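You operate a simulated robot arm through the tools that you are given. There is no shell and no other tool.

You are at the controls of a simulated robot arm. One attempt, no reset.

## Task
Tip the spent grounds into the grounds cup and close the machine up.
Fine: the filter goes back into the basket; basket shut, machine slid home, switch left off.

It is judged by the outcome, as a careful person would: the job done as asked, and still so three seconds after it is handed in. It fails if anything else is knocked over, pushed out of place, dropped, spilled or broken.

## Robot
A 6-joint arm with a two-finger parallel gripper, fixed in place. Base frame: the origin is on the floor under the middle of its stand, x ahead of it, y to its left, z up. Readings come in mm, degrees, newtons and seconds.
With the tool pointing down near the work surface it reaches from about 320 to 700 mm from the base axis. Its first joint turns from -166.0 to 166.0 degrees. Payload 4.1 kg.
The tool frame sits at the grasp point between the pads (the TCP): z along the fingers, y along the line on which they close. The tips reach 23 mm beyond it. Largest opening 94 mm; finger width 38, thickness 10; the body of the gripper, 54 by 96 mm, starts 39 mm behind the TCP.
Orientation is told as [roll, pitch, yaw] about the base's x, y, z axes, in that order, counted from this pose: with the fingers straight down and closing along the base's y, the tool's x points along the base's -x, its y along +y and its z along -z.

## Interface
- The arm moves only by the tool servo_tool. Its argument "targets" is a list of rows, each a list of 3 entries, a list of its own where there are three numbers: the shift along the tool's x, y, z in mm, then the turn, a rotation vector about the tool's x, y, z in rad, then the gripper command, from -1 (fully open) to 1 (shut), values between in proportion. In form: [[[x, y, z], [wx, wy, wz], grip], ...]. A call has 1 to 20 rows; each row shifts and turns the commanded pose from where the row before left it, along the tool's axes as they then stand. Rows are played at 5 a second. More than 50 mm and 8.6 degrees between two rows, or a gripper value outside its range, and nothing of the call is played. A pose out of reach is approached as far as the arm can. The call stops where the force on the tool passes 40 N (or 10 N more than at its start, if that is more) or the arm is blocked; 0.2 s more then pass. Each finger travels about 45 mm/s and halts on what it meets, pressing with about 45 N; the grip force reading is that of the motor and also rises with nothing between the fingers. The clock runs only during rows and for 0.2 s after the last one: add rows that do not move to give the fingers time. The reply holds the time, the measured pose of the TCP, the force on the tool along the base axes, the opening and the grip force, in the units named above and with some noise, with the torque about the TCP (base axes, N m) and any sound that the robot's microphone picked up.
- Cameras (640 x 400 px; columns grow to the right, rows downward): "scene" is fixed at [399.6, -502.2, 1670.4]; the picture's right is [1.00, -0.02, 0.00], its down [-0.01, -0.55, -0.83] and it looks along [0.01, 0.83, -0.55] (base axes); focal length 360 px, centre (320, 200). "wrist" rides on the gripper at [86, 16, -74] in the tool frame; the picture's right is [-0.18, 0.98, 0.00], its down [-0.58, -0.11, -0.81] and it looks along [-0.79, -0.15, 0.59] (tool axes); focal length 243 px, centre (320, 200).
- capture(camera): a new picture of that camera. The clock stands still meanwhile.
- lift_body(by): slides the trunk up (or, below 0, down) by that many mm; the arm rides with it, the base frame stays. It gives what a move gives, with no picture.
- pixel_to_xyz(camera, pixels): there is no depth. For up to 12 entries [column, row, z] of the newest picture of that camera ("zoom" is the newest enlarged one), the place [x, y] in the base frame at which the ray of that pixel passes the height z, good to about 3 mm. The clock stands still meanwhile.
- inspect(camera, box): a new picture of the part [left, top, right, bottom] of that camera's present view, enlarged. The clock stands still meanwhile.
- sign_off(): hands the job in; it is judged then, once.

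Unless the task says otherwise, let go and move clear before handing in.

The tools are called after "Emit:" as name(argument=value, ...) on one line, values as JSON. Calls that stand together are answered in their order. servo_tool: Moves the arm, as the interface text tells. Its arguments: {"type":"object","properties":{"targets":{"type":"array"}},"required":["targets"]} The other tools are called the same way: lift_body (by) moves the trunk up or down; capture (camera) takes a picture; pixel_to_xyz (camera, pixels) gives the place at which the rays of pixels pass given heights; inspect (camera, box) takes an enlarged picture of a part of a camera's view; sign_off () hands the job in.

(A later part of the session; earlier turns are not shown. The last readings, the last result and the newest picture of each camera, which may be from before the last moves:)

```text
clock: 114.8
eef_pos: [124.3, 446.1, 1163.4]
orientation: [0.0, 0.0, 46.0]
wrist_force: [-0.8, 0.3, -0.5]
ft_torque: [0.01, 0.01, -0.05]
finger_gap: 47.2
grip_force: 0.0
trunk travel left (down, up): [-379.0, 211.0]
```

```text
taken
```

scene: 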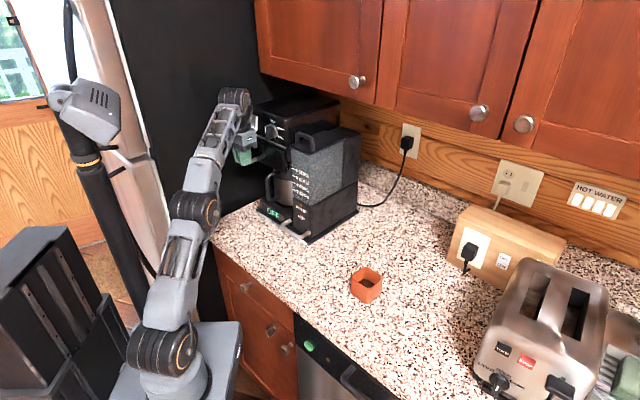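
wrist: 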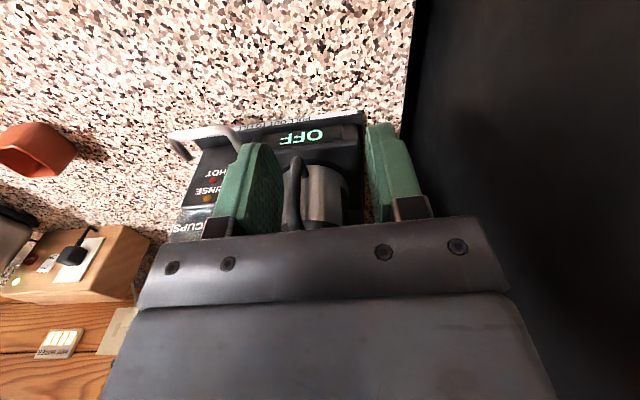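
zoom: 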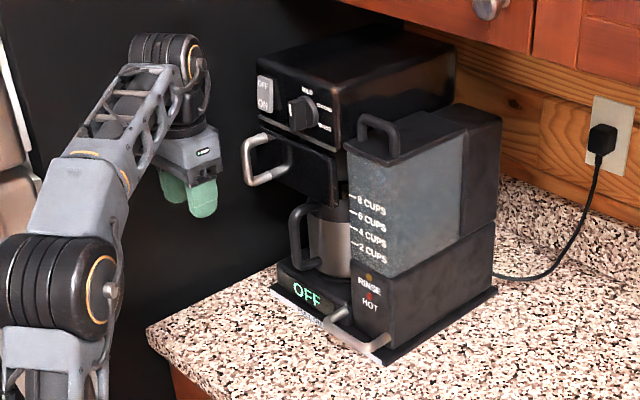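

The basket looks shut and the machine has stayed put. I'll enlarge the basket front to verify it's flush, then re-posture the trunk.

Emit:
inspect(camera="scene", box=[225, 90, 325, 180])

Emit:
lift_body(by=180)

Emit:
servo_tool(targets=[[[0, 0, 20], [0, 0, 0], 0], [[0, 0, 20], [0, 0, 0], 0], [[0, 0, 20], [0, 0, 0], 0], [[0, 0, 20], [0, 0, 0], 0], [[0, 0, 20], [0, 0, 0], 0], [[0, 0, 20], [0, 0, 0], 0], [[0, 0, 20], [0, 0, 0], 0], [[0, 0, 20], [0, 0, 0], 0], [[0, 0, 16], [0, 0, 0], 0], [[0, 0, 0], [0, 0, 0], 0]])

Emit:
capture(camera="scene")

```text
4.44 times, centred on (275, 135) of scene
```

zoom: 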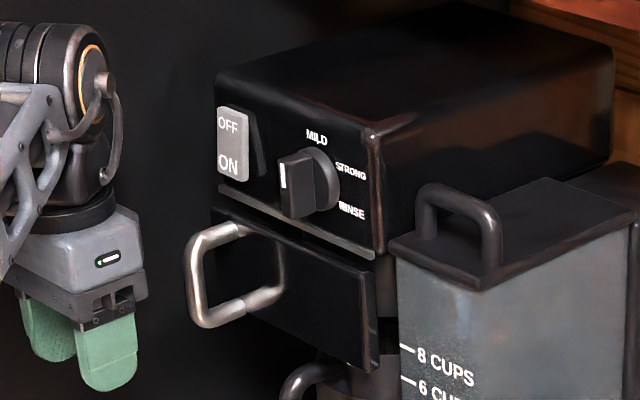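

```text
clock: 116.8
eef_pos: [125.9, 445.9, 1343.0]
orientation: [-0.1, 0.0, 46.1]
wrist_force: [-0.6, -0.4, 0.6]
ft_torque: [0.06, 0.01, -0.02]
finger_gap: 47.0
grip_force: 0.1
trunk travel left (down, up): [-559.0, 31.0]
```

```text
clock: 119.0
eef_pos: [125.7, 447.0, 1167.5]
orientation: [0.0, 0.2, 46.2]
wrist_force: [0.3, -1.3, -0.5]
ft_torque: [0.01, -0.03, 0.01]
finger_gap: 46.8
grip_force: 0.1
trunk travel left (down, up): [-559.0, 31.0]
```

```text
taken
```

scene: 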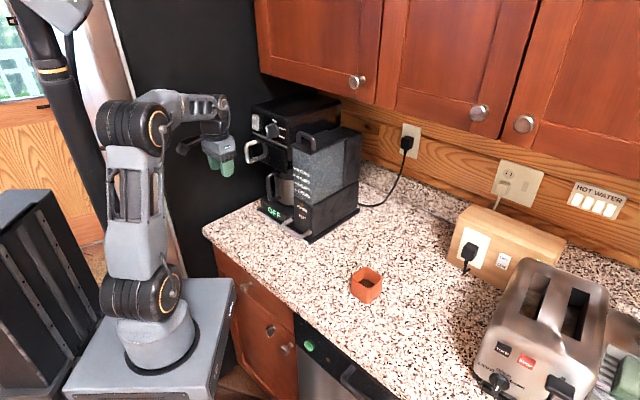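

The gap between the trim strip and the basket's top edge looks wider at the left (27 px) than the right (12 px), so I want to be sure the door is fully shut. I'll measure the door edge direction, and compare with the machine's trim strip.

Emit:
inspect(camera="scene", box=[240, 100, 310, 170])

Emit:
capture(camera="wrist")

```text
5.71 times, centred on (275, 135) of scene
```

zoom: 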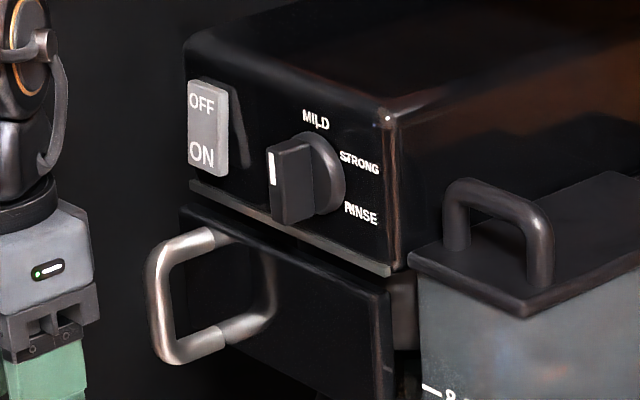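

```text
taken
```

wrist: 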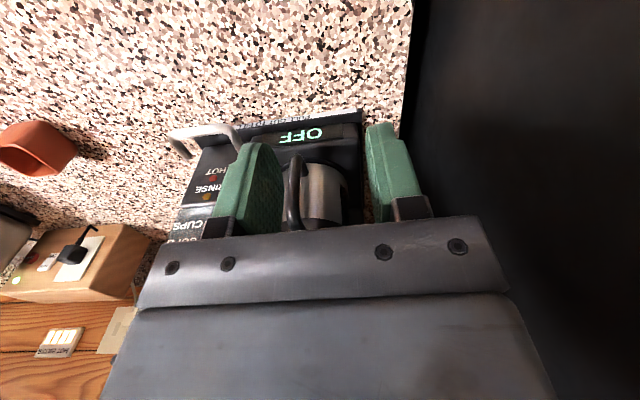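

The strip/door gap is 18 px left vs 13 px right in this zoom, so the door is at most a hair open; pushing on the handle against the home stop will settle it. I'll advance 76 mm and take the handle again.

Emit:
servo_tool(targets=[[[-15, 0, 0], [0, 0, 0], 0], [[-15, 0, 0], [0, 0, 0], 0], [[-15, 0, 0], [0, 0, 0], 0], [[-15, 0, 0], [0, 0, 0], 0], [[-15, 0.5, 0], [0, 0, 0], 0], [[0, 0, 0], [0, 0, 0], 0]])

Emit:
inspect(camera="scene", box=[225, 90, 325, 180])

Emit:
capture(camera="wrist")

```text
clock: 120.4
eef_pos: [177.0, 499.9, 1166.6]
orientation: [0.0, -0.1, 46.1]
wrist_force: [-0.4, 0.3, -0.8]
ft_torque: [0.02, -0.01, 0.0]
finger_gap: 47.0
grip_force: 0.1
trunk travel left (down, up): [-559.0, 31.0]
```

```text
4.44 times, centred on (275, 135) of scene
```

zoom: 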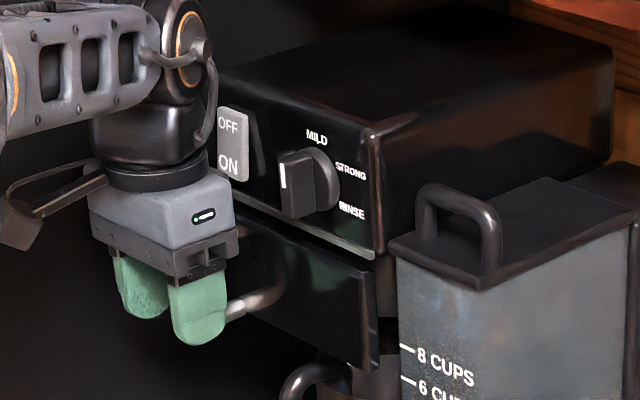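

```text
taken
```

wrist: 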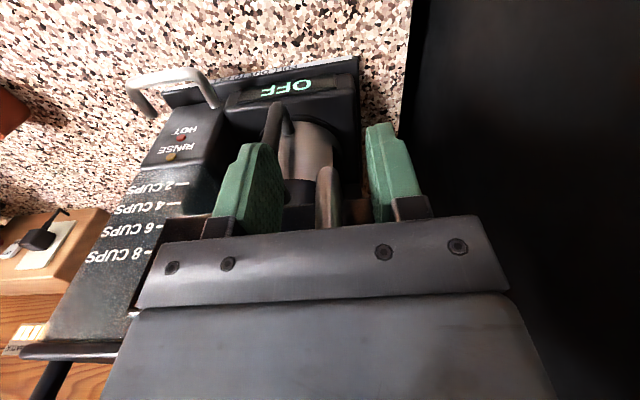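

The bar is between the fingers again (wrist (327,190)). Closing and then pushing on.

Emit:
servo_tool(targets=[[[0, 0, 0], [0, 0, 0], 0.5], [[0, 0, 0], [0, 0, 0], 1], [[0, 0, 0], [0, 0, 0], 1], [[0, 0, 0], [0, 0, 0], 1]])

Emit:
servo_tool(targets=[[[-4, 0, 0], [0, 0, 0], 1], [[-4, 0, 0], [0, 0, 0], 1], [[-4, 0, 0], [0, 0, 0], 1], [[-4, 0, 0], [0, 0, 0], 1], [[-4, 0, 0], [0, 0, 0], 1], [[0, 0, 0], [0, 0, 0], 1]])

Emit:
capture(camera="scene")

```text
clock: 121.4
eef_pos: [174.9, 501.0, 1167.6]
orientation: [0.1, 0.0, 45.9]
wrist_force: [-1.9, 1.5, 0.6]
ft_torque: [-0.13, 0.01, 0.07]
finger_gap: 13.6
grip_force: 44.7
trunk travel left (down, up): [-559.0, 31.0]
```

```text
clock: 122.8
eef_pos: [190.6, 515.9, 1167.7]
orientation: [0.0, 0.1, 46.1]
wrist_force: [-3.2, 1.6, -0.3]
ft_torque: [-0.33, 0.16, 0.13]
finger_gap: 13.0
grip_force: 44.9
trunk travel left (down, up): [-559.0, 31.0]
```

```text
taken
```

scene: 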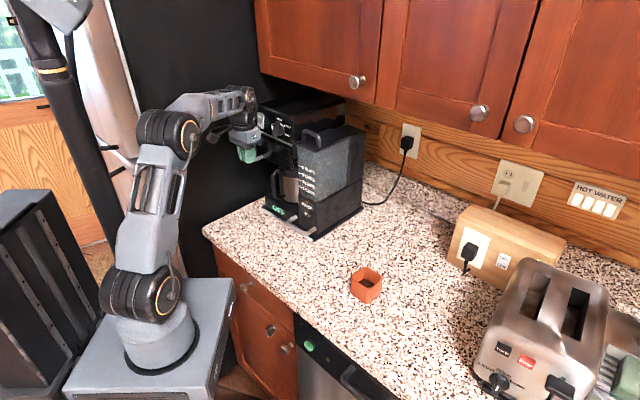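

Sliding smoothly (now about 170 mm from start). Continue.

Emit:
servo_tool(targets=[[[-4, 0, 0], [0, 0, 0], 1], [[-4, 0, 0], [0, 0, 0], 1], [[-4, 0, 0], [0, 0, 0], 1], [[-4, 0, 0], [0, 0, 0], 1], [[-4, 0, 0], [0, 0, 0], 1], [[-4, 0, 0], [0, 0, 0], 1], [[0, 0, 0], [0, 0, 0], 1]])

Emit:
capture(camera="scene")

```text
clock: 124.4
eef_pos: [207.1, 532.4, 1167.9]
orientation: [0.0, 0.0, 46.2]
wrist_force: [-2.3, 0.6, -2.4]
ft_torque: [0.19, -0.17, 0.09]
finger_gap: 13.4
grip_force: 45.4
trunk travel left (down, up): [-559.0, 31.0]
```

```text
taken
```

scene: 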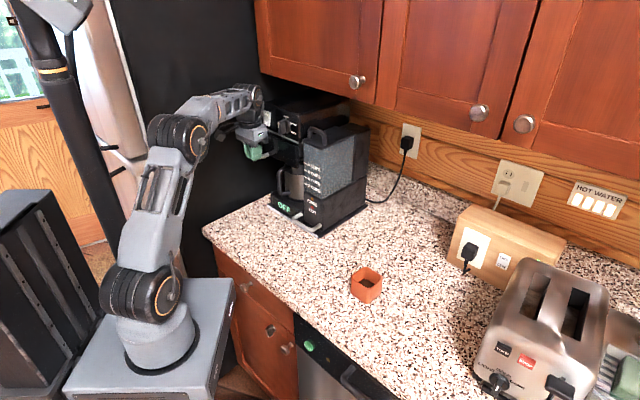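

Still free at ~196 mm. Continue; the wrist has well over 100 mm to the cabinet fronts.

Emit:
servo_tool(targets=[[[-4, 0, 0], [0, 0, 0], 1], [[-4, 0, 0], [0, 0, 0], 1], [[-4, 0, 0], [0, 0, 0], 1], [[-4, 0, 0], [0, 0, 0], 1], [[-4, 0, 0], [0, 0, 0], 1], [[-4, 0, 0], [0, 0, 0], 1], [[0, 0, 0], [0, 0, 0], 1]])

Emit:
inspect(camera="scene", box=[210, 70, 390, 250])

```text
clock: 126.0
eef_pos: [225.6, 550.1, 1166.2]
orientation: [-0.1, 0.1, 46.1]
wrist_force: [0.5, -1.5, -5.6]
ft_torque: [-0.3, 0.1, -0.04]
finger_gap: 13.6
grip_force: 44.9
trunk travel left (down, up): [-559.0, 31.0]
```

```text
2.22 times, centred on (300, 160) of scene
```

zoom: 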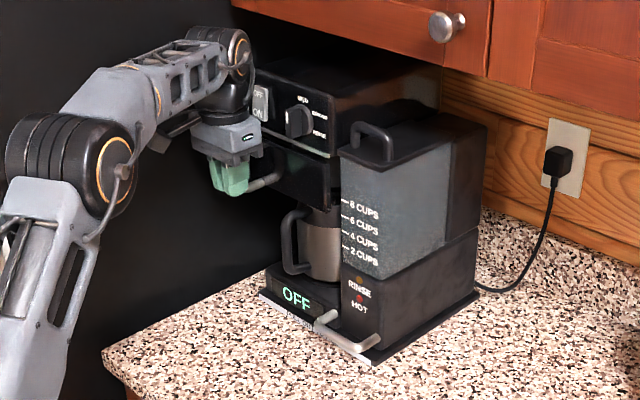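

The machine's rear is now passing under the cabinet, with clearance visible. Continue.

Emit:
servo_tool(targets=[[[-4, 0, 0], [0, 0, 0], 1], [[-4, 0, 0], [0, 0, 0], 1], [[-4, 0, 0], [0, 0, 0], 1], [[-4, 0, 0], [0, 0, 0], 1], [[-4, 0, 0], [0, 0, 0], 1], [[-4, 0, 0], [0, 0, 0], 1], [[0, 0, 0], [0, 0, 0], 1]])

Emit:
inspect(camera="scene", box=[210, 70, 390, 250])

```text
clock: 127.6
eef_pos: [240.4, 567.9, 1166.7]
orientation: [0.0, 0.1, 46.0]
wrist_force: [3.8, -4.8, -2.0]
ft_torque: [-0.69, 0.71, -0.11]
finger_gap: 13.3
grip_force: 45.3
trunk travel left (down, up): [-559.0, 31.0]
```

```text
2.22 times, centred on (300, 160) of scene
```

zoom: 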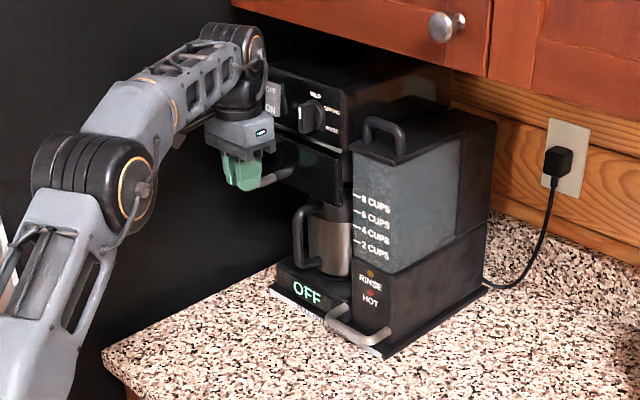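

Now ~245 mm and still free. I'll check how far the wrist is from the cabinet's front edge before going on.

Emit:
capture(camera="scene")

Emit:
pixel_to_xyz(camera="scene", pixels=[[262, 73, 1320], [262, 73, 1350], [262, 73, 1400], [375, 105, 1320], [375, 105, 1350], [375, 105, 1400], [640, 180, 1320], [640, 180, 1350], [640, 180, 1400]])

```text
taken
```

scene: 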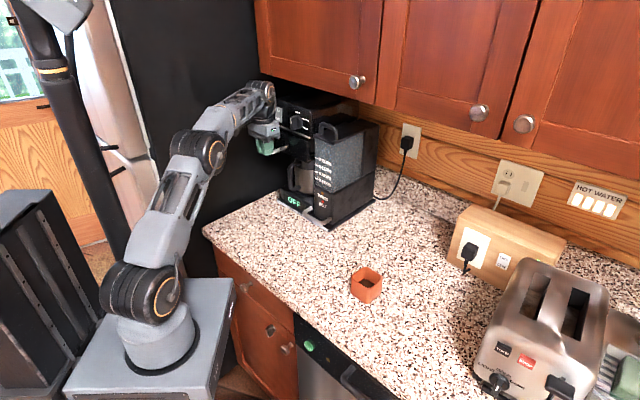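

```text
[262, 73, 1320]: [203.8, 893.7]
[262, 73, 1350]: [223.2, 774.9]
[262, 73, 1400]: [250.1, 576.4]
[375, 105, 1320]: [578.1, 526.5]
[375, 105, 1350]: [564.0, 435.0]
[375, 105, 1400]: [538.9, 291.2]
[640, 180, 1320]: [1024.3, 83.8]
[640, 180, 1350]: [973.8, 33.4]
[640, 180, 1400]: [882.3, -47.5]
```

The cabinet front's lower edge lies ≥ 85 mm beyond the wrist housing, so I can push perhaps 60 mm more this way. Continue.

Emit:
servo_tool(targets=[[[-4, -0.2, 0], [0, 0, 0], 1], [[-4, -0.2, 0], [0, 0, 0], 1], [[-4, -0.2, 0], [0, 0, 0], 1], [[-4, 0, 0], [0, 0, 0], 1], [[-4, 0, 0], [0, 0, 0], 1], [[0, 0, 0], [0, 0, 0], 1]])

Emit:
inspect(camera="scene", box=[210, 70, 390, 250])

```text
clock: 129.0
eef_pos: [255.9, 581.0, 1167.1]
orientation: [0.0, 0.0, 46.0]
wrist_force: [6.0, -3.0, -6.2]
ft_torque: [0.2, -0.12, -0.11]
finger_gap: 13.2
grip_force: 45.3
trunk travel left (down, up): [-559.0, 31.0]
```

```text
2.22 times, centred on (300, 160) of scene
```

zoom: 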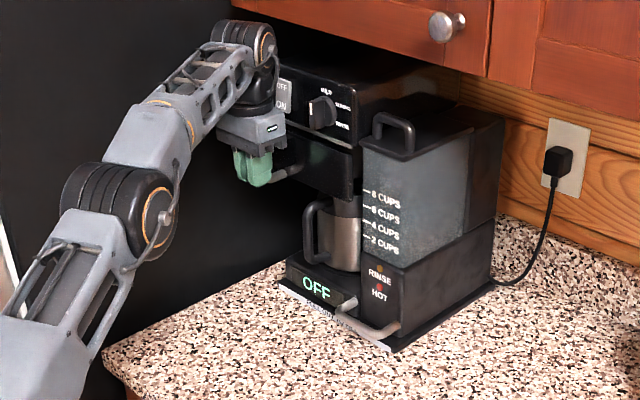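

Emit:
servo_tool(targets=[[[-4, -0.2, 0], [0, 0, 0], 1], [[-4, -0.2, 0], [0, 0, 0], 1], [[-4, 0, 0], [0, 0, 0], 1], [[-4, 0, 0], [0, 0, 0], 1], [[-4, 0, 0], [0, 0, 0], 1], [[0, 0, 0], [0, 0, 0], 1]])

Emit:
inspect(camera="scene", box=[210, 70, 390, 250])

```text
clock: 130.3
eef_pos: [256.3, 579.9, 1166.2]
orientation: [0.2, 0.6, 46.6]
wrist_force: [-30.1, -17.4, -0.2]
ft_torque: [0.55, -0.81, 0.23]
finger_gap: 0.0
grip_force: 42.7
out of reach, approached as far as the arm can: row 2, 3, 4, 5
trunk travel left (down, up): [-559.0, 31.0]
stopped in row 6: the force on the tool passed its limit at 44 N (the readings are from after the stop); the commanded pose is now the measured one
```

```text
2.22 times, centred on (300, 160) of scene
```

zoom: 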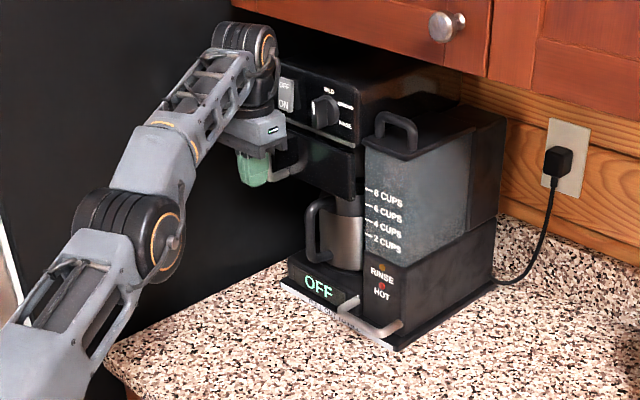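

The grip slipped off the bar (gap 0) as the arm ran out of reach, with ~34 N pushing back along the slide; this may also be the stop. I'll back off 25 mm and look.

Emit:
servo_tool(targets=[[[5, 0, 0], [0, 0, 0], 1], [[10, 0, 0], [0, 0, 0], 1], [[15, 0, 0], [0, 0, 0], 1], [[0, 0, 0], [0, 0, 0], 1]])

Emit:
inspect(camera="scene", box=[210, 70, 390, 250])

Emit:
capture(camera="wrist")

```text
clock: 131.3
eef_pos: [256.3, 579.5, 1165.2]
orientation: [-0.1, 0.5, 46.1]
wrist_force: [-15.1, -7.2, -1.2]
ft_torque: [0.17, -0.42, 0.21]
finger_gap: 0.0
grip_force: 42.8
out of reach, approached as far as the arm can: row 2, 3
trunk travel left (down, up): [-559.0, 31.0]
```

```text
2.22 times, centred on (300, 160) of scene
```

zoom: 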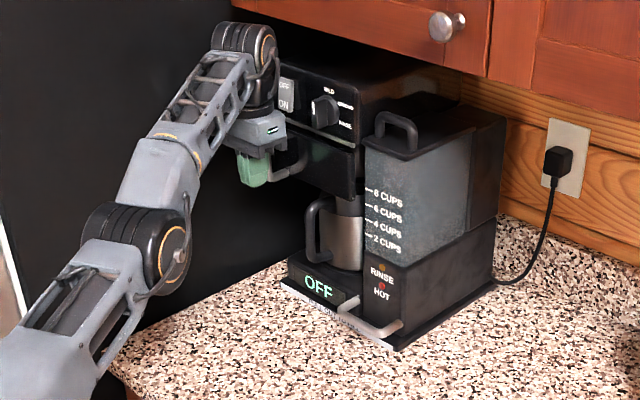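

```text
taken
```

wrist: 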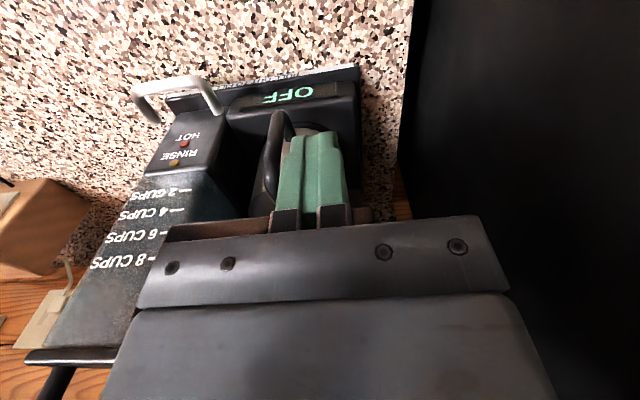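

TCP hasn't moved though the elbow has; the arm may be changing posture. I'll look at the whole scene before anything else.

Emit:
capture(camera="scene")

Emit:
servo_tool(targets=[[[0, 0, 0], [0, 0, 0], 1]])

Emit:
capture(camera="scene")

```text
taken
```

scene: 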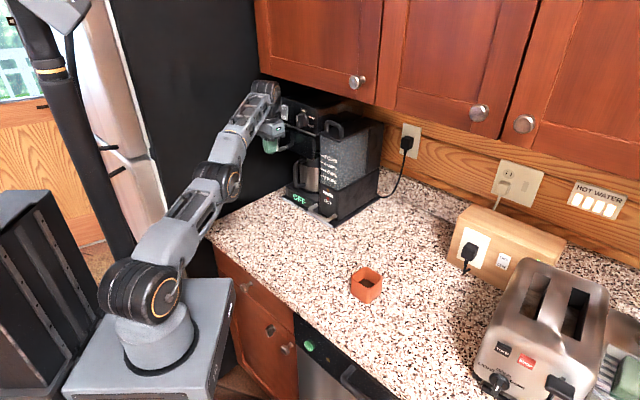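

```text
clock: 131.7
eef_pos: [255.3, 579.9, 1165.4]
orientation: [-0.1, 0.5, 46.2]
wrist_force: [-13.1, -10.6, -3.2]
ft_torque: [0.2, -0.36, 0.13]
finger_gap: 0.3
grip_force: 42.2
trunk travel left (down, up): [-559.0, 31.0]
```

```text
taken
```

scene: 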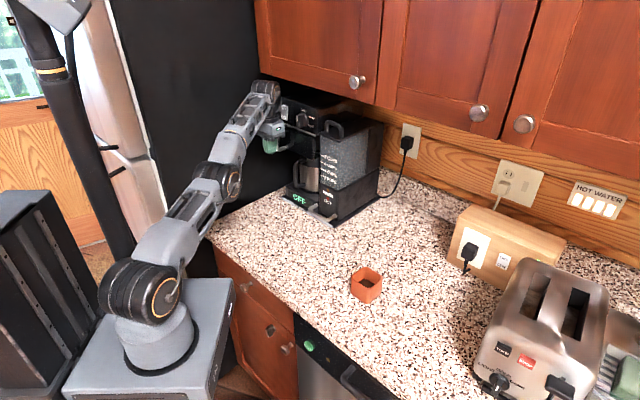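

The arm is nearly straight, so inward moves are singular for it. The fingers now rest on the outside of the bar with a steady ~17 N and the machine isn't moving, although it slid before with ~2 N, so it is against its home stop. I'll raise the trunk 30 mm (fingers slide up along the bar) to regain elbow bend, then withdraw.

Emit:
lift_body(by=30)

Emit:
capture(camera="scene")

```text
clock: 132.4
eef_pos: [255.8, 581.2, 1196.7]
orientation: [0.1, 0.2, 46.1]
wrist_force: [-10.4, -3.4, 2.3]
ft_torque: [0.01, 0.0, 0.09]
finger_gap: 0.0
grip_force: 41.9
trunk travel left (down, up): [-589.0, 1.0]
```

```text
taken
```

scene: 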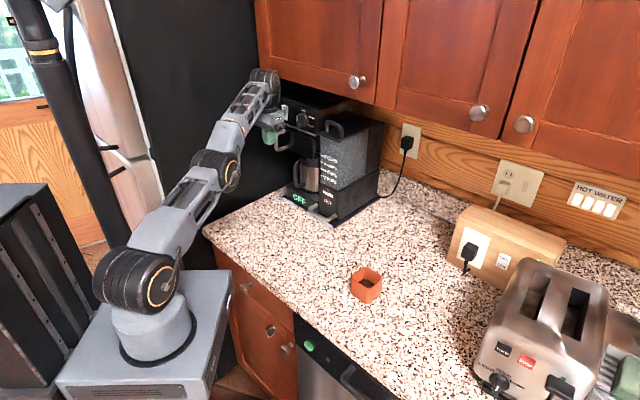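

Now TCP z=1197 with room below. I'll ask for a small down-and-outward move, which should bend the elbow the right way.

Emit:
servo_tool(targets=[[[2, 0, 8], [0, 0, 0], 1], [[4, 0, 8], [0, 0, 0], 1], [[6, 0, 4], [0, 0, 0], 1], [[0, 0, 0], [0, 0, 0], 1]])

Emit:
capture(camera="scene")

```text
clock: 133.4
eef_pos: [252.5, 582.3, 1180.3]
orientation: [-0.1, 0.7, 46.1]
wrist_force: [-6.7, -26.9, 7.5]
ft_torque: [0.29, -0.16, -0.36]
finger_gap: 0.0
grip_force: 42.3
out of reach, approached as far as the arm can: row 1, 2, 3
trunk travel left (down, up): [-589.0, 1.0]
```

```text
taken
```

scene: 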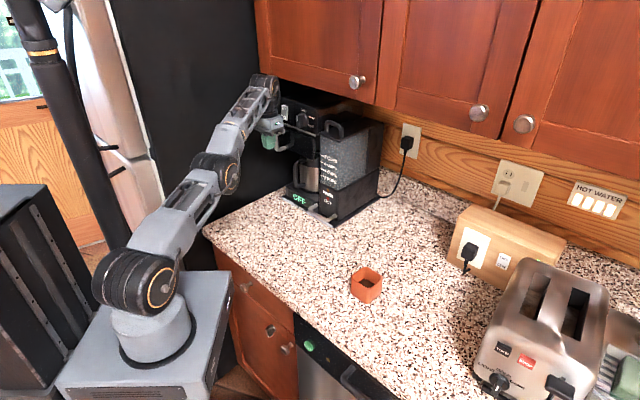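

The pose error shows the arm is locked at its straight-elbow singularity: it can swing about the base but not pull in. Swinging the base a few degrees left moves the fingers off the bar and ~24 mm outward, with ~70 mm of free gap to the black panel. I'll do that gently, turning the tool with it.

Emit:
servo_tool(targets=[[[3, 7.6, 0], [0, 0, -0.0128], 1], [[2.9, 7.6, 0], [0, 0, -0.0128], 1], [[2.8, 7.6, 0], [0, 0, -0.0128], 1], [[0, 0, 0], [0, 0, 0], 1]])

Emit:
inspect(camera="scene", box=[190, 60, 370, 240])

Emit:
capture(camera="wrist")

```text
clock: 134.4
eef_pos: [232.1, 595.6, 1178.9]
orientation: [0.0, 0.6, 48.4]
wrist_force: [0.2, 0.0, 0.7]
ft_torque: [0.0, 0.01, 0.0]
finger_gap: 0.0
grip_force: 42.7
trunk travel left (down, up): [-589.0, 1.0]
```

```text
2.22 times, centred on (280, 150) of scene
```

zoom: 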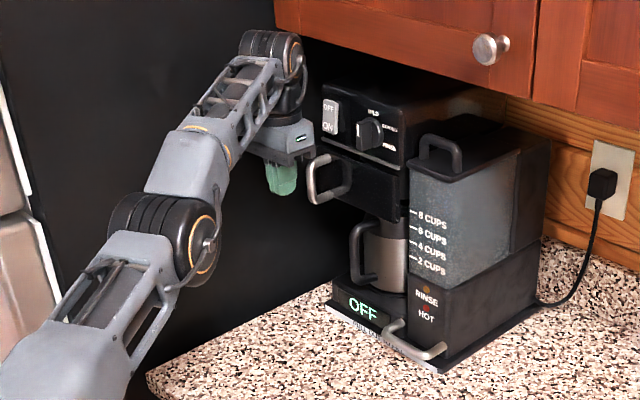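

```text
taken
```

wrist: 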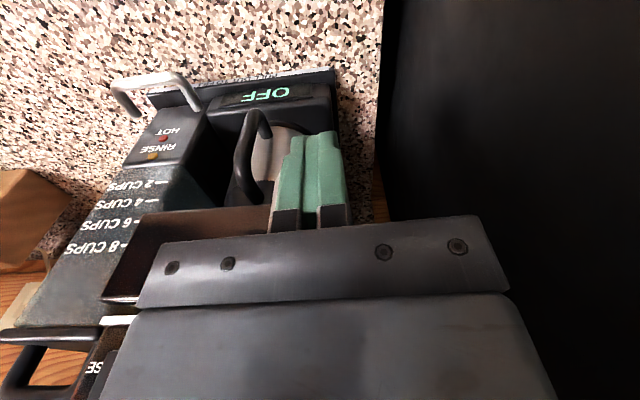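

Free of contact now, fingers left of the bar. I'll test whether the arm will withdraw outward from here.

Emit:
servo_tool(targets=[[[8, 0, 3], [0, 0, 0], 1], [[8, 0, 3], [0, 0, 0], 1], [[0, 0, 0], [0, 0, 0], 1]])

Emit:
inspect(camera="scene", box=[190, 60, 370, 240])

```text
clock: 135.2
eef_pos: [224.6, 596.0, 1178.3]
orientation: [-0.2, 0.7, 48.5]
wrist_force: [-0.1, -0.2, 0.0]
ft_torque: [0.01, -0.01, -0.01]
finger_gap: 0.1
grip_force: 42.1
out of reach, approached as far as the arm can: row 1, 2
trunk travel left (down, up): [-589.0, 1.0]
```

```text
2.22 times, centred on (280, 150) of scene
```

zoom: 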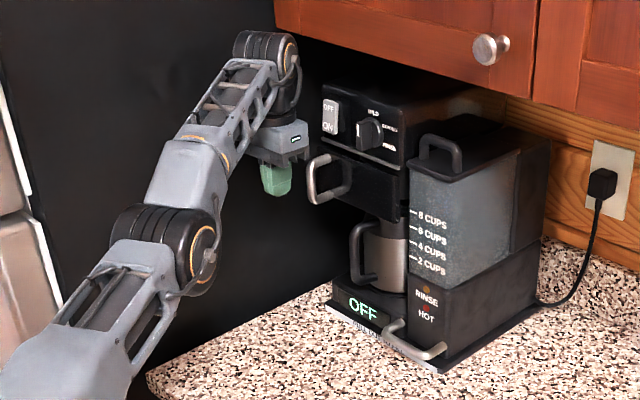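

The elbow keeps dropping instead of lifting. A wrist-only pitch is well conditioned, though: I'll swing the fingers back toward the robot about the wrist centre (30°), which takes the hand away from the handle without needing the elbow.

Emit:
servo_tool(targets=[[[17.6, -6.7, -1.0], [0.0373, 0.0979, 0], 1], [[17.6, -6.7, -1.0], [0.0373, 0.0979, 0], 1], [[17.6, -6.7, -1.0], [0.0373, 0.0979, 0], 1], [[0, 0, 0], [0, 0, 0], 1]])

Emit:
inspect(camera="scene", box=[140, 50, 360, 270])

```text
clock: 136.2
eef_pos: [208.1, 554.8, 1159.3]
orientation: [-6.6, 17.4, 47.4]
wrist_force: [-0.7, 0.3, 0.0]
ft_torque: [-0.01, -0.04, 0.01]
finger_gap: 0.1
grip_force: 42.6
out of reach, approached as far as the arm can: row 2
trunk travel left (down, up): [-589.0, 1.0]
```

```text
1.82 times, centred on (250, 160) of scene
```

zoom: 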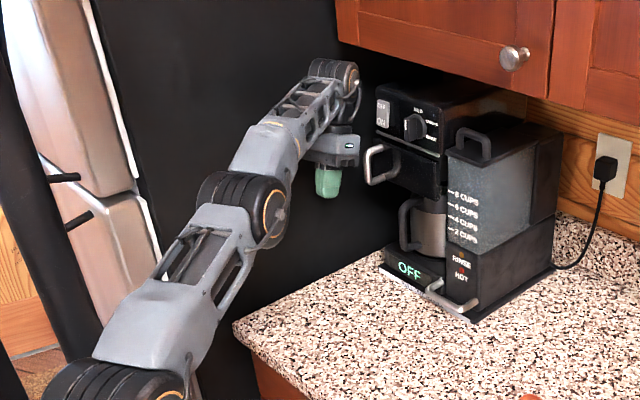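

The hand is clear of the handle now (TCP (208,555,1159), no contact). Next a down-and-back move, the direction that should fold the elbow upward again.

Emit:
servo_tool(targets=[[[3.1, -1.2, 22], [0, 0, 0], 1], [[3.1, -1.2, 22], [0, 0, 0], 1], [[0, 0, 0], [0, 0, 0], 1]])

Emit:
inspect(camera="scene", box=[140, 50, 360, 270])

```text
clock: 137.0
eef_pos: [199.8, 537.3, 1120.4]
orientation: [-6.5, 17.5, 47.3]
wrist_force: [-0.4, 0.2, 0.2]
ft_torque: [-0.01, 0.0, -0.02]
finger_gap: 0.1
grip_force: 42.8
trunk travel left (down, up): [-589.0, 1.0]
```

```text
1.82 times, centred on (250, 160) of scene
```

zoom: 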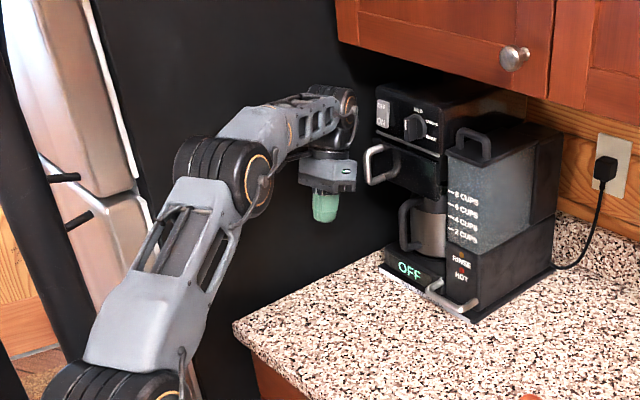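

The elbow is folded upward again and the pose was fully reached. Now I'll retreat toward the robot 60 mm.

Emit:
servo_tool(targets=[[[17.8, -6.8, 6.2], [0, 0, 0], 1], [[17.8, -6.8, 6.2], [0, 0, 0], 1], [[17.8, -6.8, 6.2], [0, 0, 0], 1], [[0, 0, 0], [0, 0, 0], 1]])

Emit:
capture(camera="scene")

Emit:
inspect(camera="scene", box=[250, 80, 390, 240])

Emit:
capture(camera="wrist")

```text
clock: 138.0
eef_pos: [179.3, 480.6, 1120.6]
orientation: [-6.7, 17.4, 47.4]
wrist_force: [0.6, -0.6, -0.9]
ft_torque: [0.0, 0.0, 0.01]
finger_gap: 0.0
grip_force: 42.4
trunk travel left (down, up): [-589.0, 1.0]
```

```text
taken
```

scene: 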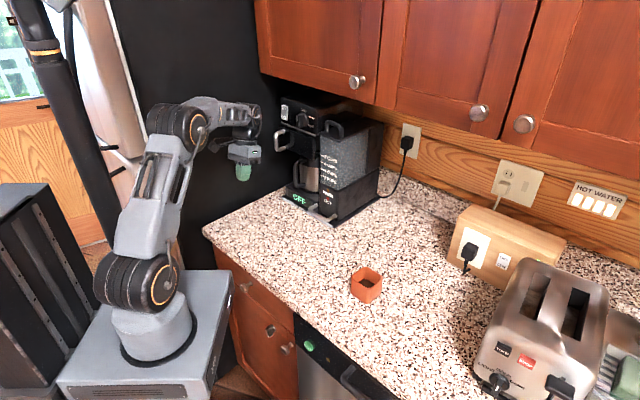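

```text
2.50 times, centred on (320, 160) of scene
```

zoom: 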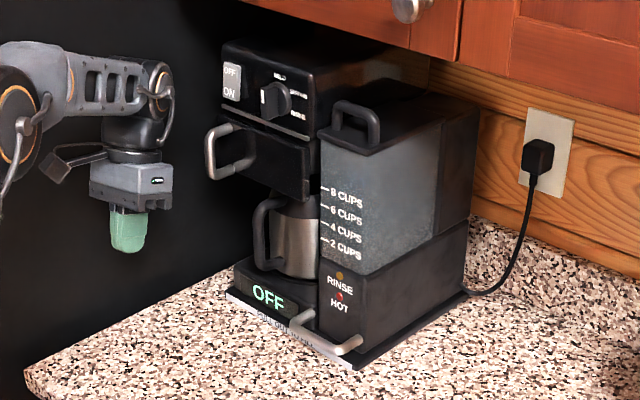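

```text
taken
```

wrist: 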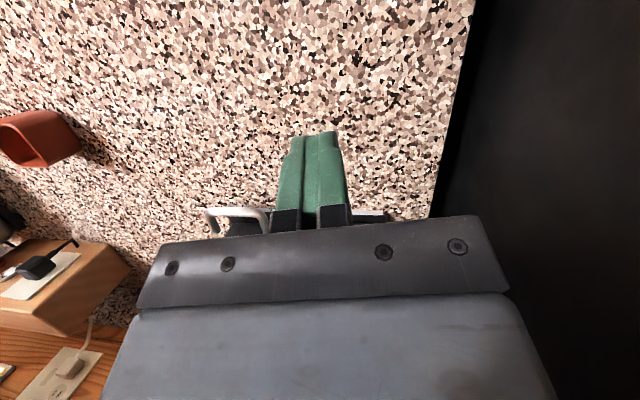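

The arm is recovered and clear. Now a close check of the basket front and the base position.

Emit:
inspect(camera="scene", box=[265, 85, 345, 165])

Emit:
inspect(camera="scene", box=[275, 170, 395, 240])

```text
5.00 times, centred on (305, 125) of scene
```

zoom: 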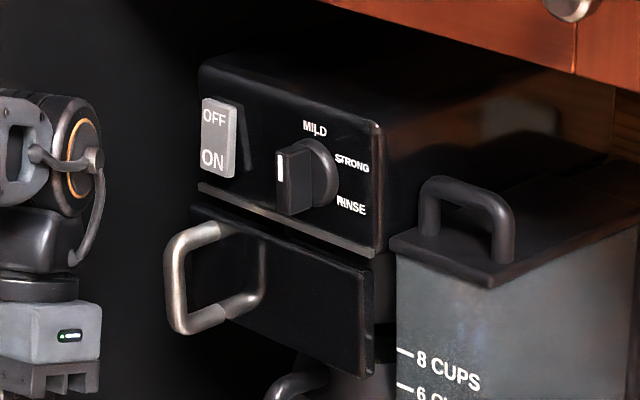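

```text
5.33 times, centred on (335, 205) of scene
```

zoom: 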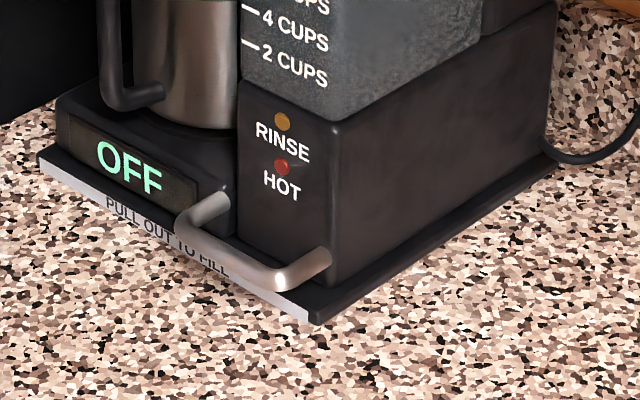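

The machine face sits parallel at home; I want certainty that the basket is flush. I'll recreate the very first frontal viewpoint relative to the machine (TCP ≈ (250,481,1366), yaw 45°) and compare with that first picture.

Emit:
servo_tool(targets=[[[0, 0, 0], [-0.0385, -0.101, 0], 1], [[0, 0, 0], [-0.0385, -0.101, 0], 1], [[0, 0, 0], [-0.0385, -0.101, 0], 1], [[0, 0, 0], [0, 0, 0], 1]])

```text
clock: 139.0
eef_pos: [178.9, 480.9, 1119.9]
orientation: [0.2, 0.0, 48.3]
wrist_force: [0.6, -0.9, -0.6]
ft_torque: [0.01, -0.03, 0.0]
finger_gap: 0.0
grip_force: 42.3
trunk travel left (down, up): [-589.0, 1.0]
```

Emit:
servo_tool(targets=[[[0, 0, -35], [0, 0, 0], -1], [[0, 0, -35], [0, 0, 0], -1], [[0, 0, -35], [0, 0, 0], -1], [[0, 0, -35], [0, 0, 0], -1], [[0, 0, -35], [0, 0, 0], -1], [[0, 0, -35], [0, 0, 0], -1], [[0, 0, -36], [0, 0, 0.054], -1], [[-17, -17.5, 0], [0, 0, 0], -1], [[-17, -17.5, 0], [0, 0, 0], -1], [[-16, -17.5, 0], [0, 0, 0], -1], [[0, 0, 0], [0, 0, 0], -1]])

Emit:
capture(camera="wrist")

Emit:
capture(camera="scene")

Emit:
inspect(camera="wrist", box=[220, 30, 440, 230])

```text
clock: 141.4
eef_pos: [253.1, 480.4, 1367.2]
orientation: [0.1, 0.2, 45.3]
wrist_force: [0.1, 0.1, 0.7]
ft_torque: [-0.01, -0.02, 0.0]
finger_gap: 94.0
grip_force: 0.0
trunk travel left (down, up): [-589.0, 1.0]
```

```text
taken
```

wrist: 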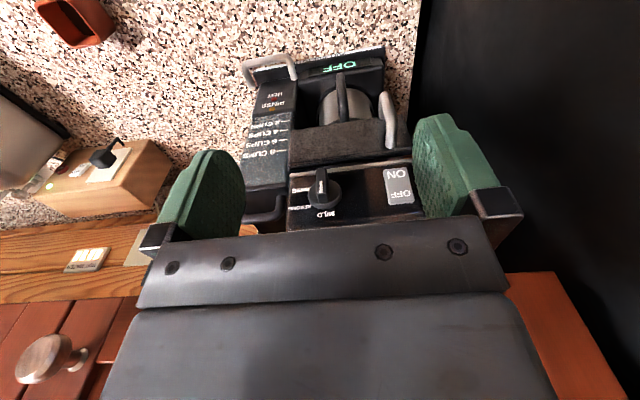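

```text
taken
```

scene: 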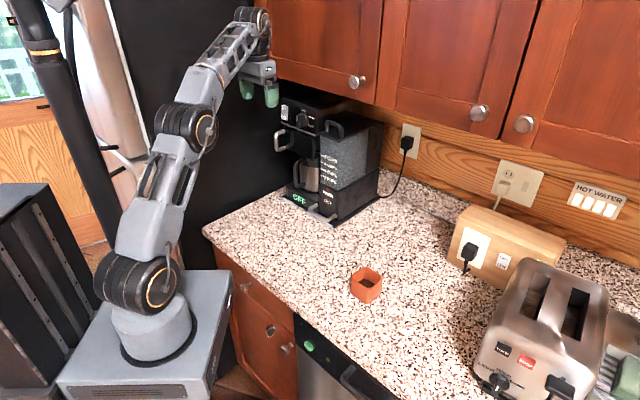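

```text
2.00 times, centred on (330, 130) of wrist
```

zoom: 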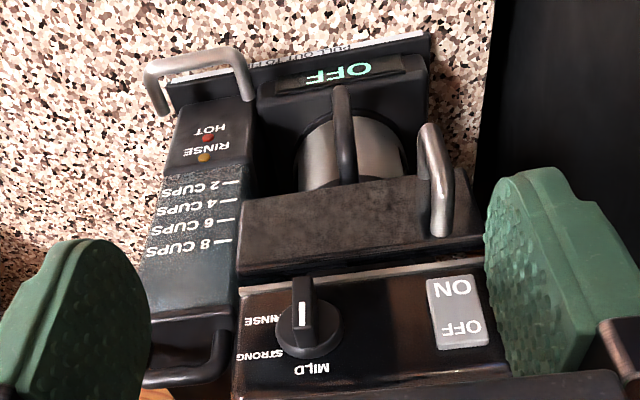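

From this matched viewpoint the switch and handle shifts agree to within ~1 mm (both ≈12 mm further in), so machine travel is ~280 mm and the handle sits as it did when shut. I'll zoom further on the door's top edge against the strip to be certain.

Emit:
inspect(camera="wrist", box=[275, 120, 425, 200])

Emit:
inspect(camera="wrist", box=[360, 120, 430, 180])

```text
4.27 times, centred on (350, 160) of wrist
```

zoom: 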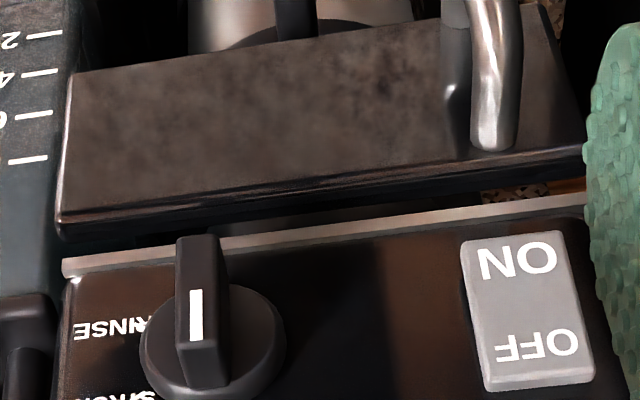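

```text
6.67 times, centred on (395, 150) of wrist
```

zoom: 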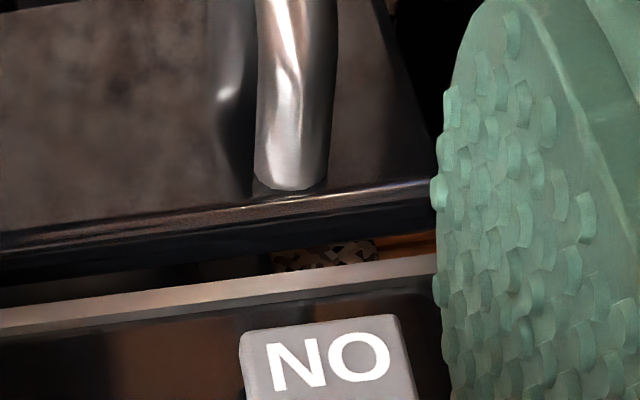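

At this zoom the door's front edge is 10 mm (right) and 7 mm (left) ahead of the strip, i.e. parallel within error: the basket is shut. Now I'll confirm the machine's travel from the scene view and locate the pull bar for a gentle final home check.

Emit:
inspect(camera="scene", box=[275, 170, 395, 240])

Emit:
pixel_to_xyz(camera="zoom", pixels=[[316, 322, 911], [40, 160, 911], [556, 158, 911], [235, 262, 935], [280, 283, 935], [190, 222, 935]])

```text
5.33 times, centred on (335, 205) of scene
```

zoom: 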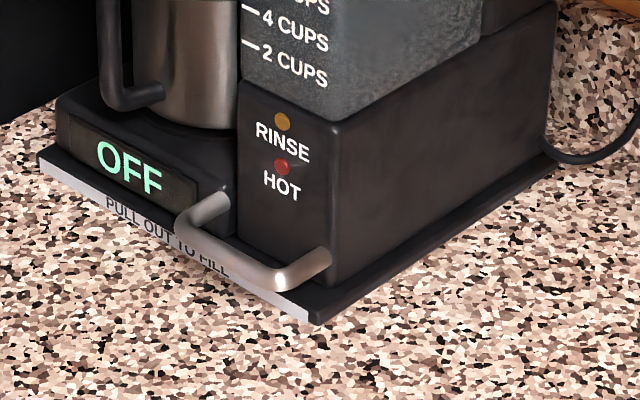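

```text
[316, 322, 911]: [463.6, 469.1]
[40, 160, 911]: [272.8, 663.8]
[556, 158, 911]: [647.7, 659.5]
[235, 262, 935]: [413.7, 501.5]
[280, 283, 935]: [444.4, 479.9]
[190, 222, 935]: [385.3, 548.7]
```

Travel measures 281–284 mm at all three corners, and the display still reads OFF. For a last confirmation I'll go down in front of the machine and press lightly on the pull bar at the base to make sure it is hard against its stop.

Emit:
servo_tool(targets=[[[0, 0, 36], [0, 0, 0], 1], [[0, 0, 36], [0, 0, 0], 1], [[0, 0, 36], [0, 0, 0], 1], [[0, 0, 36], [0, 0, 0], 1], [[0, 0, 36], [0, 0, 0], 1], [[0, 0, 36], [0, 0, 0], 1], [[0, 0, 36], [0, 0, 0], 1], [[0, 0, 36], [0, 0, 0], 1], [[0, 0, 36], [0, 0, 0], 1], [[0, 0, 36], [0, 0, 0], 1], [[-8.5, -18.6, 0], [0, 0, 0], 1], [[-8.5, -18.6, 0], [0, 0, 0], 1], [[-8.5, -18.6, 0], [0, 0, 0], 1], [[-8.5, -18.6, 0], [0, 0, 0], 1], [[-8.5, -18.6, 0], [0, 0, 0], 1], [[0, 0, 0], [0, 0, 0], 1]])

Emit:
capture(camera="wrist")

Emit:
capture(camera="scene")

```text
clock: 144.8
eef_pos: [346.9, 445.6, 1006.9]
orientation: [0.2, 0.1, 45.2]
wrist_force: [0.4, 0.6, 0.4]
ft_torque: [0.01, 0.0, -0.04]
finger_gap: 0.0
grip_force: 42.6
trunk travel left (down, up): [-589.0, 1.0]
```

```text
taken
```

wrist: 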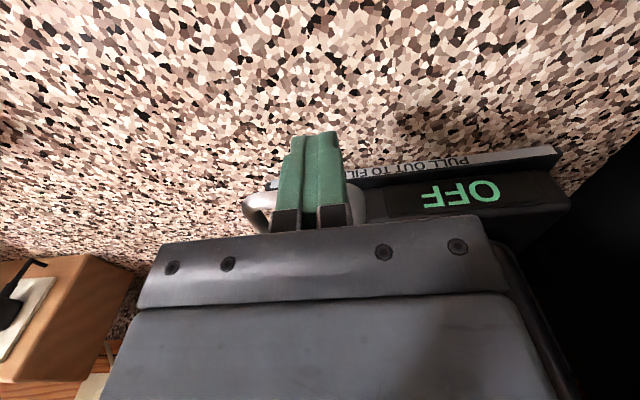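

```text
taken
```

scene: 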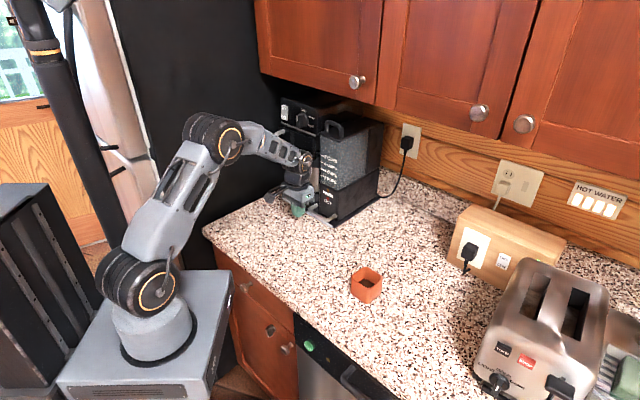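

The fingers line up with the pull bar's middle (wrist (315,190)). I'll go down 60 mm and advance in small guarded steps until contact.

Emit:
servo_tool(targets=[[[0, 0, 20], [0, 0, 0], 1], [[0, 0, 20], [0, 0, 0], 1], [[0, 0, 18], [0, 0, 0], 1], [[-8, 0, 0], [0, 0, 0], 1], [[-8, 0, 0], [0, 0, 0], 1], [[-8, 0, 0], [0, 0, 0], 1], [[-8, 0, 0], [0, 0, 0], 1], [[0, 0, 0], [0, 0, 0], 1]])

Emit:
inspect(camera="scene", box=[250, 130, 390, 240])

Emit:
capture(camera="wrist")

```text
clock: 146.6
eef_pos: [368.6, 469.6, 947.9]
orientation: [0.2, 0.1, 45.3]
wrist_force: [-5.3, -5.1, 1.3]
ft_torque: [0.09, -0.11, -0.06]
finger_gap: 0.0
grip_force: 41.9
trunk travel left (down, up): [-589.0, 1.0]
```

```text
3.64 times, centred on (320, 185) of scene
```

zoom: 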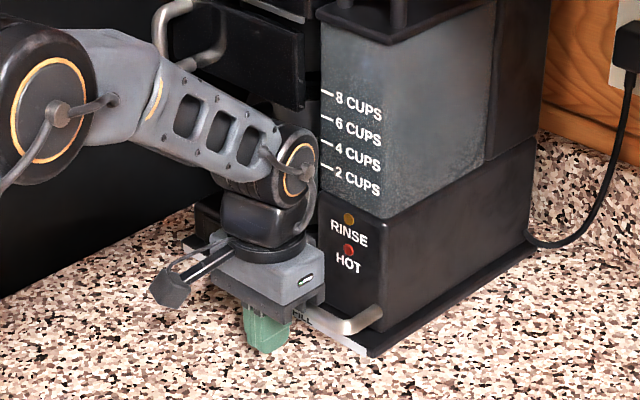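

```text
taken
```

wrist: 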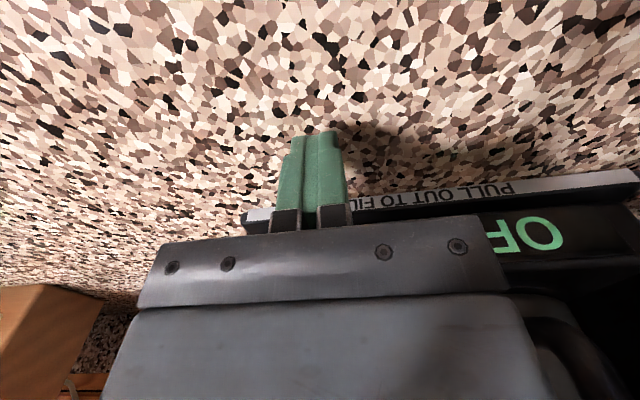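

A 7 N contact has appeared ~40 mm before the fingers should reach the bar, so some other part of the hand or wrist is touching the machine. I'll back off at once and look.

Emit:
servo_tool(targets=[[[10, 0, 0], [0, 0, 0], 1], [[20, 0, 0], [0, 0, 0], 1], [[20, 0, 0], [0, 0, 0], 1], [[20, 0, 0], [0, 0, 0], 1], [[0, 0, 0], [0, 0, 0], 1]])

Emit:
capture(camera="scene")

Emit:
inspect(camera="scene", box=[250, 80, 390, 240])

```text
clock: 147.8
eef_pos: [319.0, 419.1, 946.6]
orientation: [0.2, 0.0, 45.3]
wrist_force: [-0.8, -0.4, 0.8]
ft_torque: [0.0, 0.0, -0.01]
finger_gap: 0.0
grip_force: 42.4
trunk travel left (down, up): [-589.0, 1.0]
```

```text
taken
```

scene: 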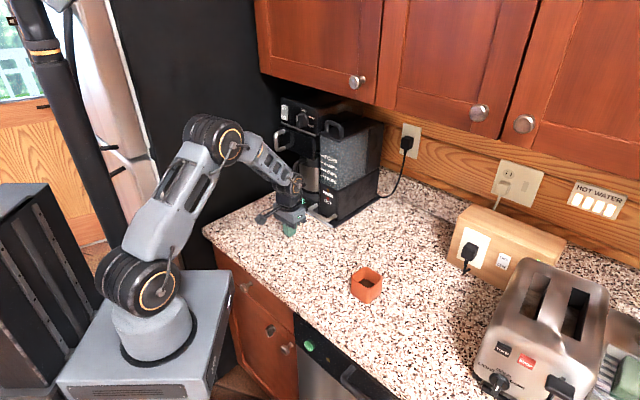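

```text
2.50 times, centred on (320, 160) of scene
```

zoom: 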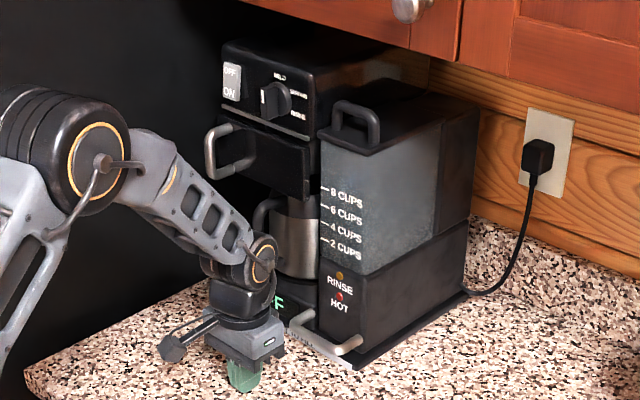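

Nothing has shifted in the picture. The torque reading (lever ≈19 mm above the TCP) shows the contact was the fingers on the pull bar, which is simply higher (z≈968) and further out than I'd estimated. I'll return to it and press a few millimetres further to test the stop.

Emit:
servo_tool(targets=[[[-15, 0, 0], [0, 0, 0], 1], [[-15, 0, 0], [0, 0, 0], 1], [[-15, 0, 0], [0, 0, 0], 1], [[-15, 0, 0], [0, 0, 0], 1], [[-5, 0, 0], [0, 0, 0], 1], [[-2, 0, 0], [0, 0, 0], 1], [[-2, 0, 0], [0, 0, 0], 1], [[-2, 0, 0], [0, 0, 0], 1], [[0, 0, 0], [0, 0, 0], 1]])

Emit:
inspect(camera="scene", box=[250, 80, 390, 240])

```text
clock: 149.8
eef_pos: [369.1, 468.6, 950.6]
orientation: [0.2, 0.1, 45.3]
wrist_force: [-5.6, -5.5, 0.8]
ft_torque: [0.1, -0.14, -0.05]
finger_gap: 0.0
grip_force: 42.2
trunk travel left (down, up): [-589.0, 1.0]
```

```text
2.50 times, centred on (320, 160) of scene
```

zoom: 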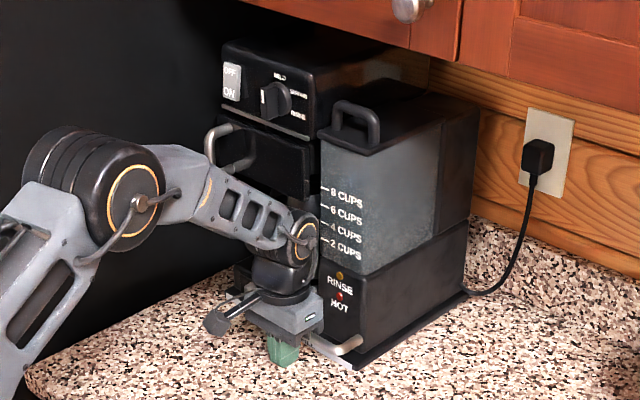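

Same contact, 7.8 N at the same place. Pressing 4 mm more to see whether the force climbs without motion.

Emit:
servo_tool(targets=[[[-2, 0, 0], [0, 0, 0], 1], [[-2, 0, 0], [0, 0, 0], 1], [[0, 0, 0], [0, 0, 0], 1]])

Emit:
inspect(camera="scene", box=[250, 80, 390, 240])

```text
clock: 150.6
eef_pos: [369.0, 467.8, 949.8]
orientation: [0.2, 0.3, 45.3]
wrist_force: [-24.5, -29.2, 2.7]
ft_torque: [0.56, -0.44, -0.21]
finger_gap: 0.0
grip_force: 42.3
trunk travel left (down, up): [-589.0, 1.0]
```

```text
2.50 times, centred on (320, 160) of scene
```

zoom: 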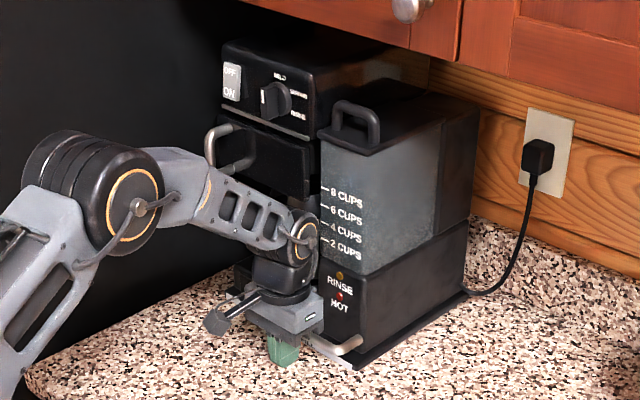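

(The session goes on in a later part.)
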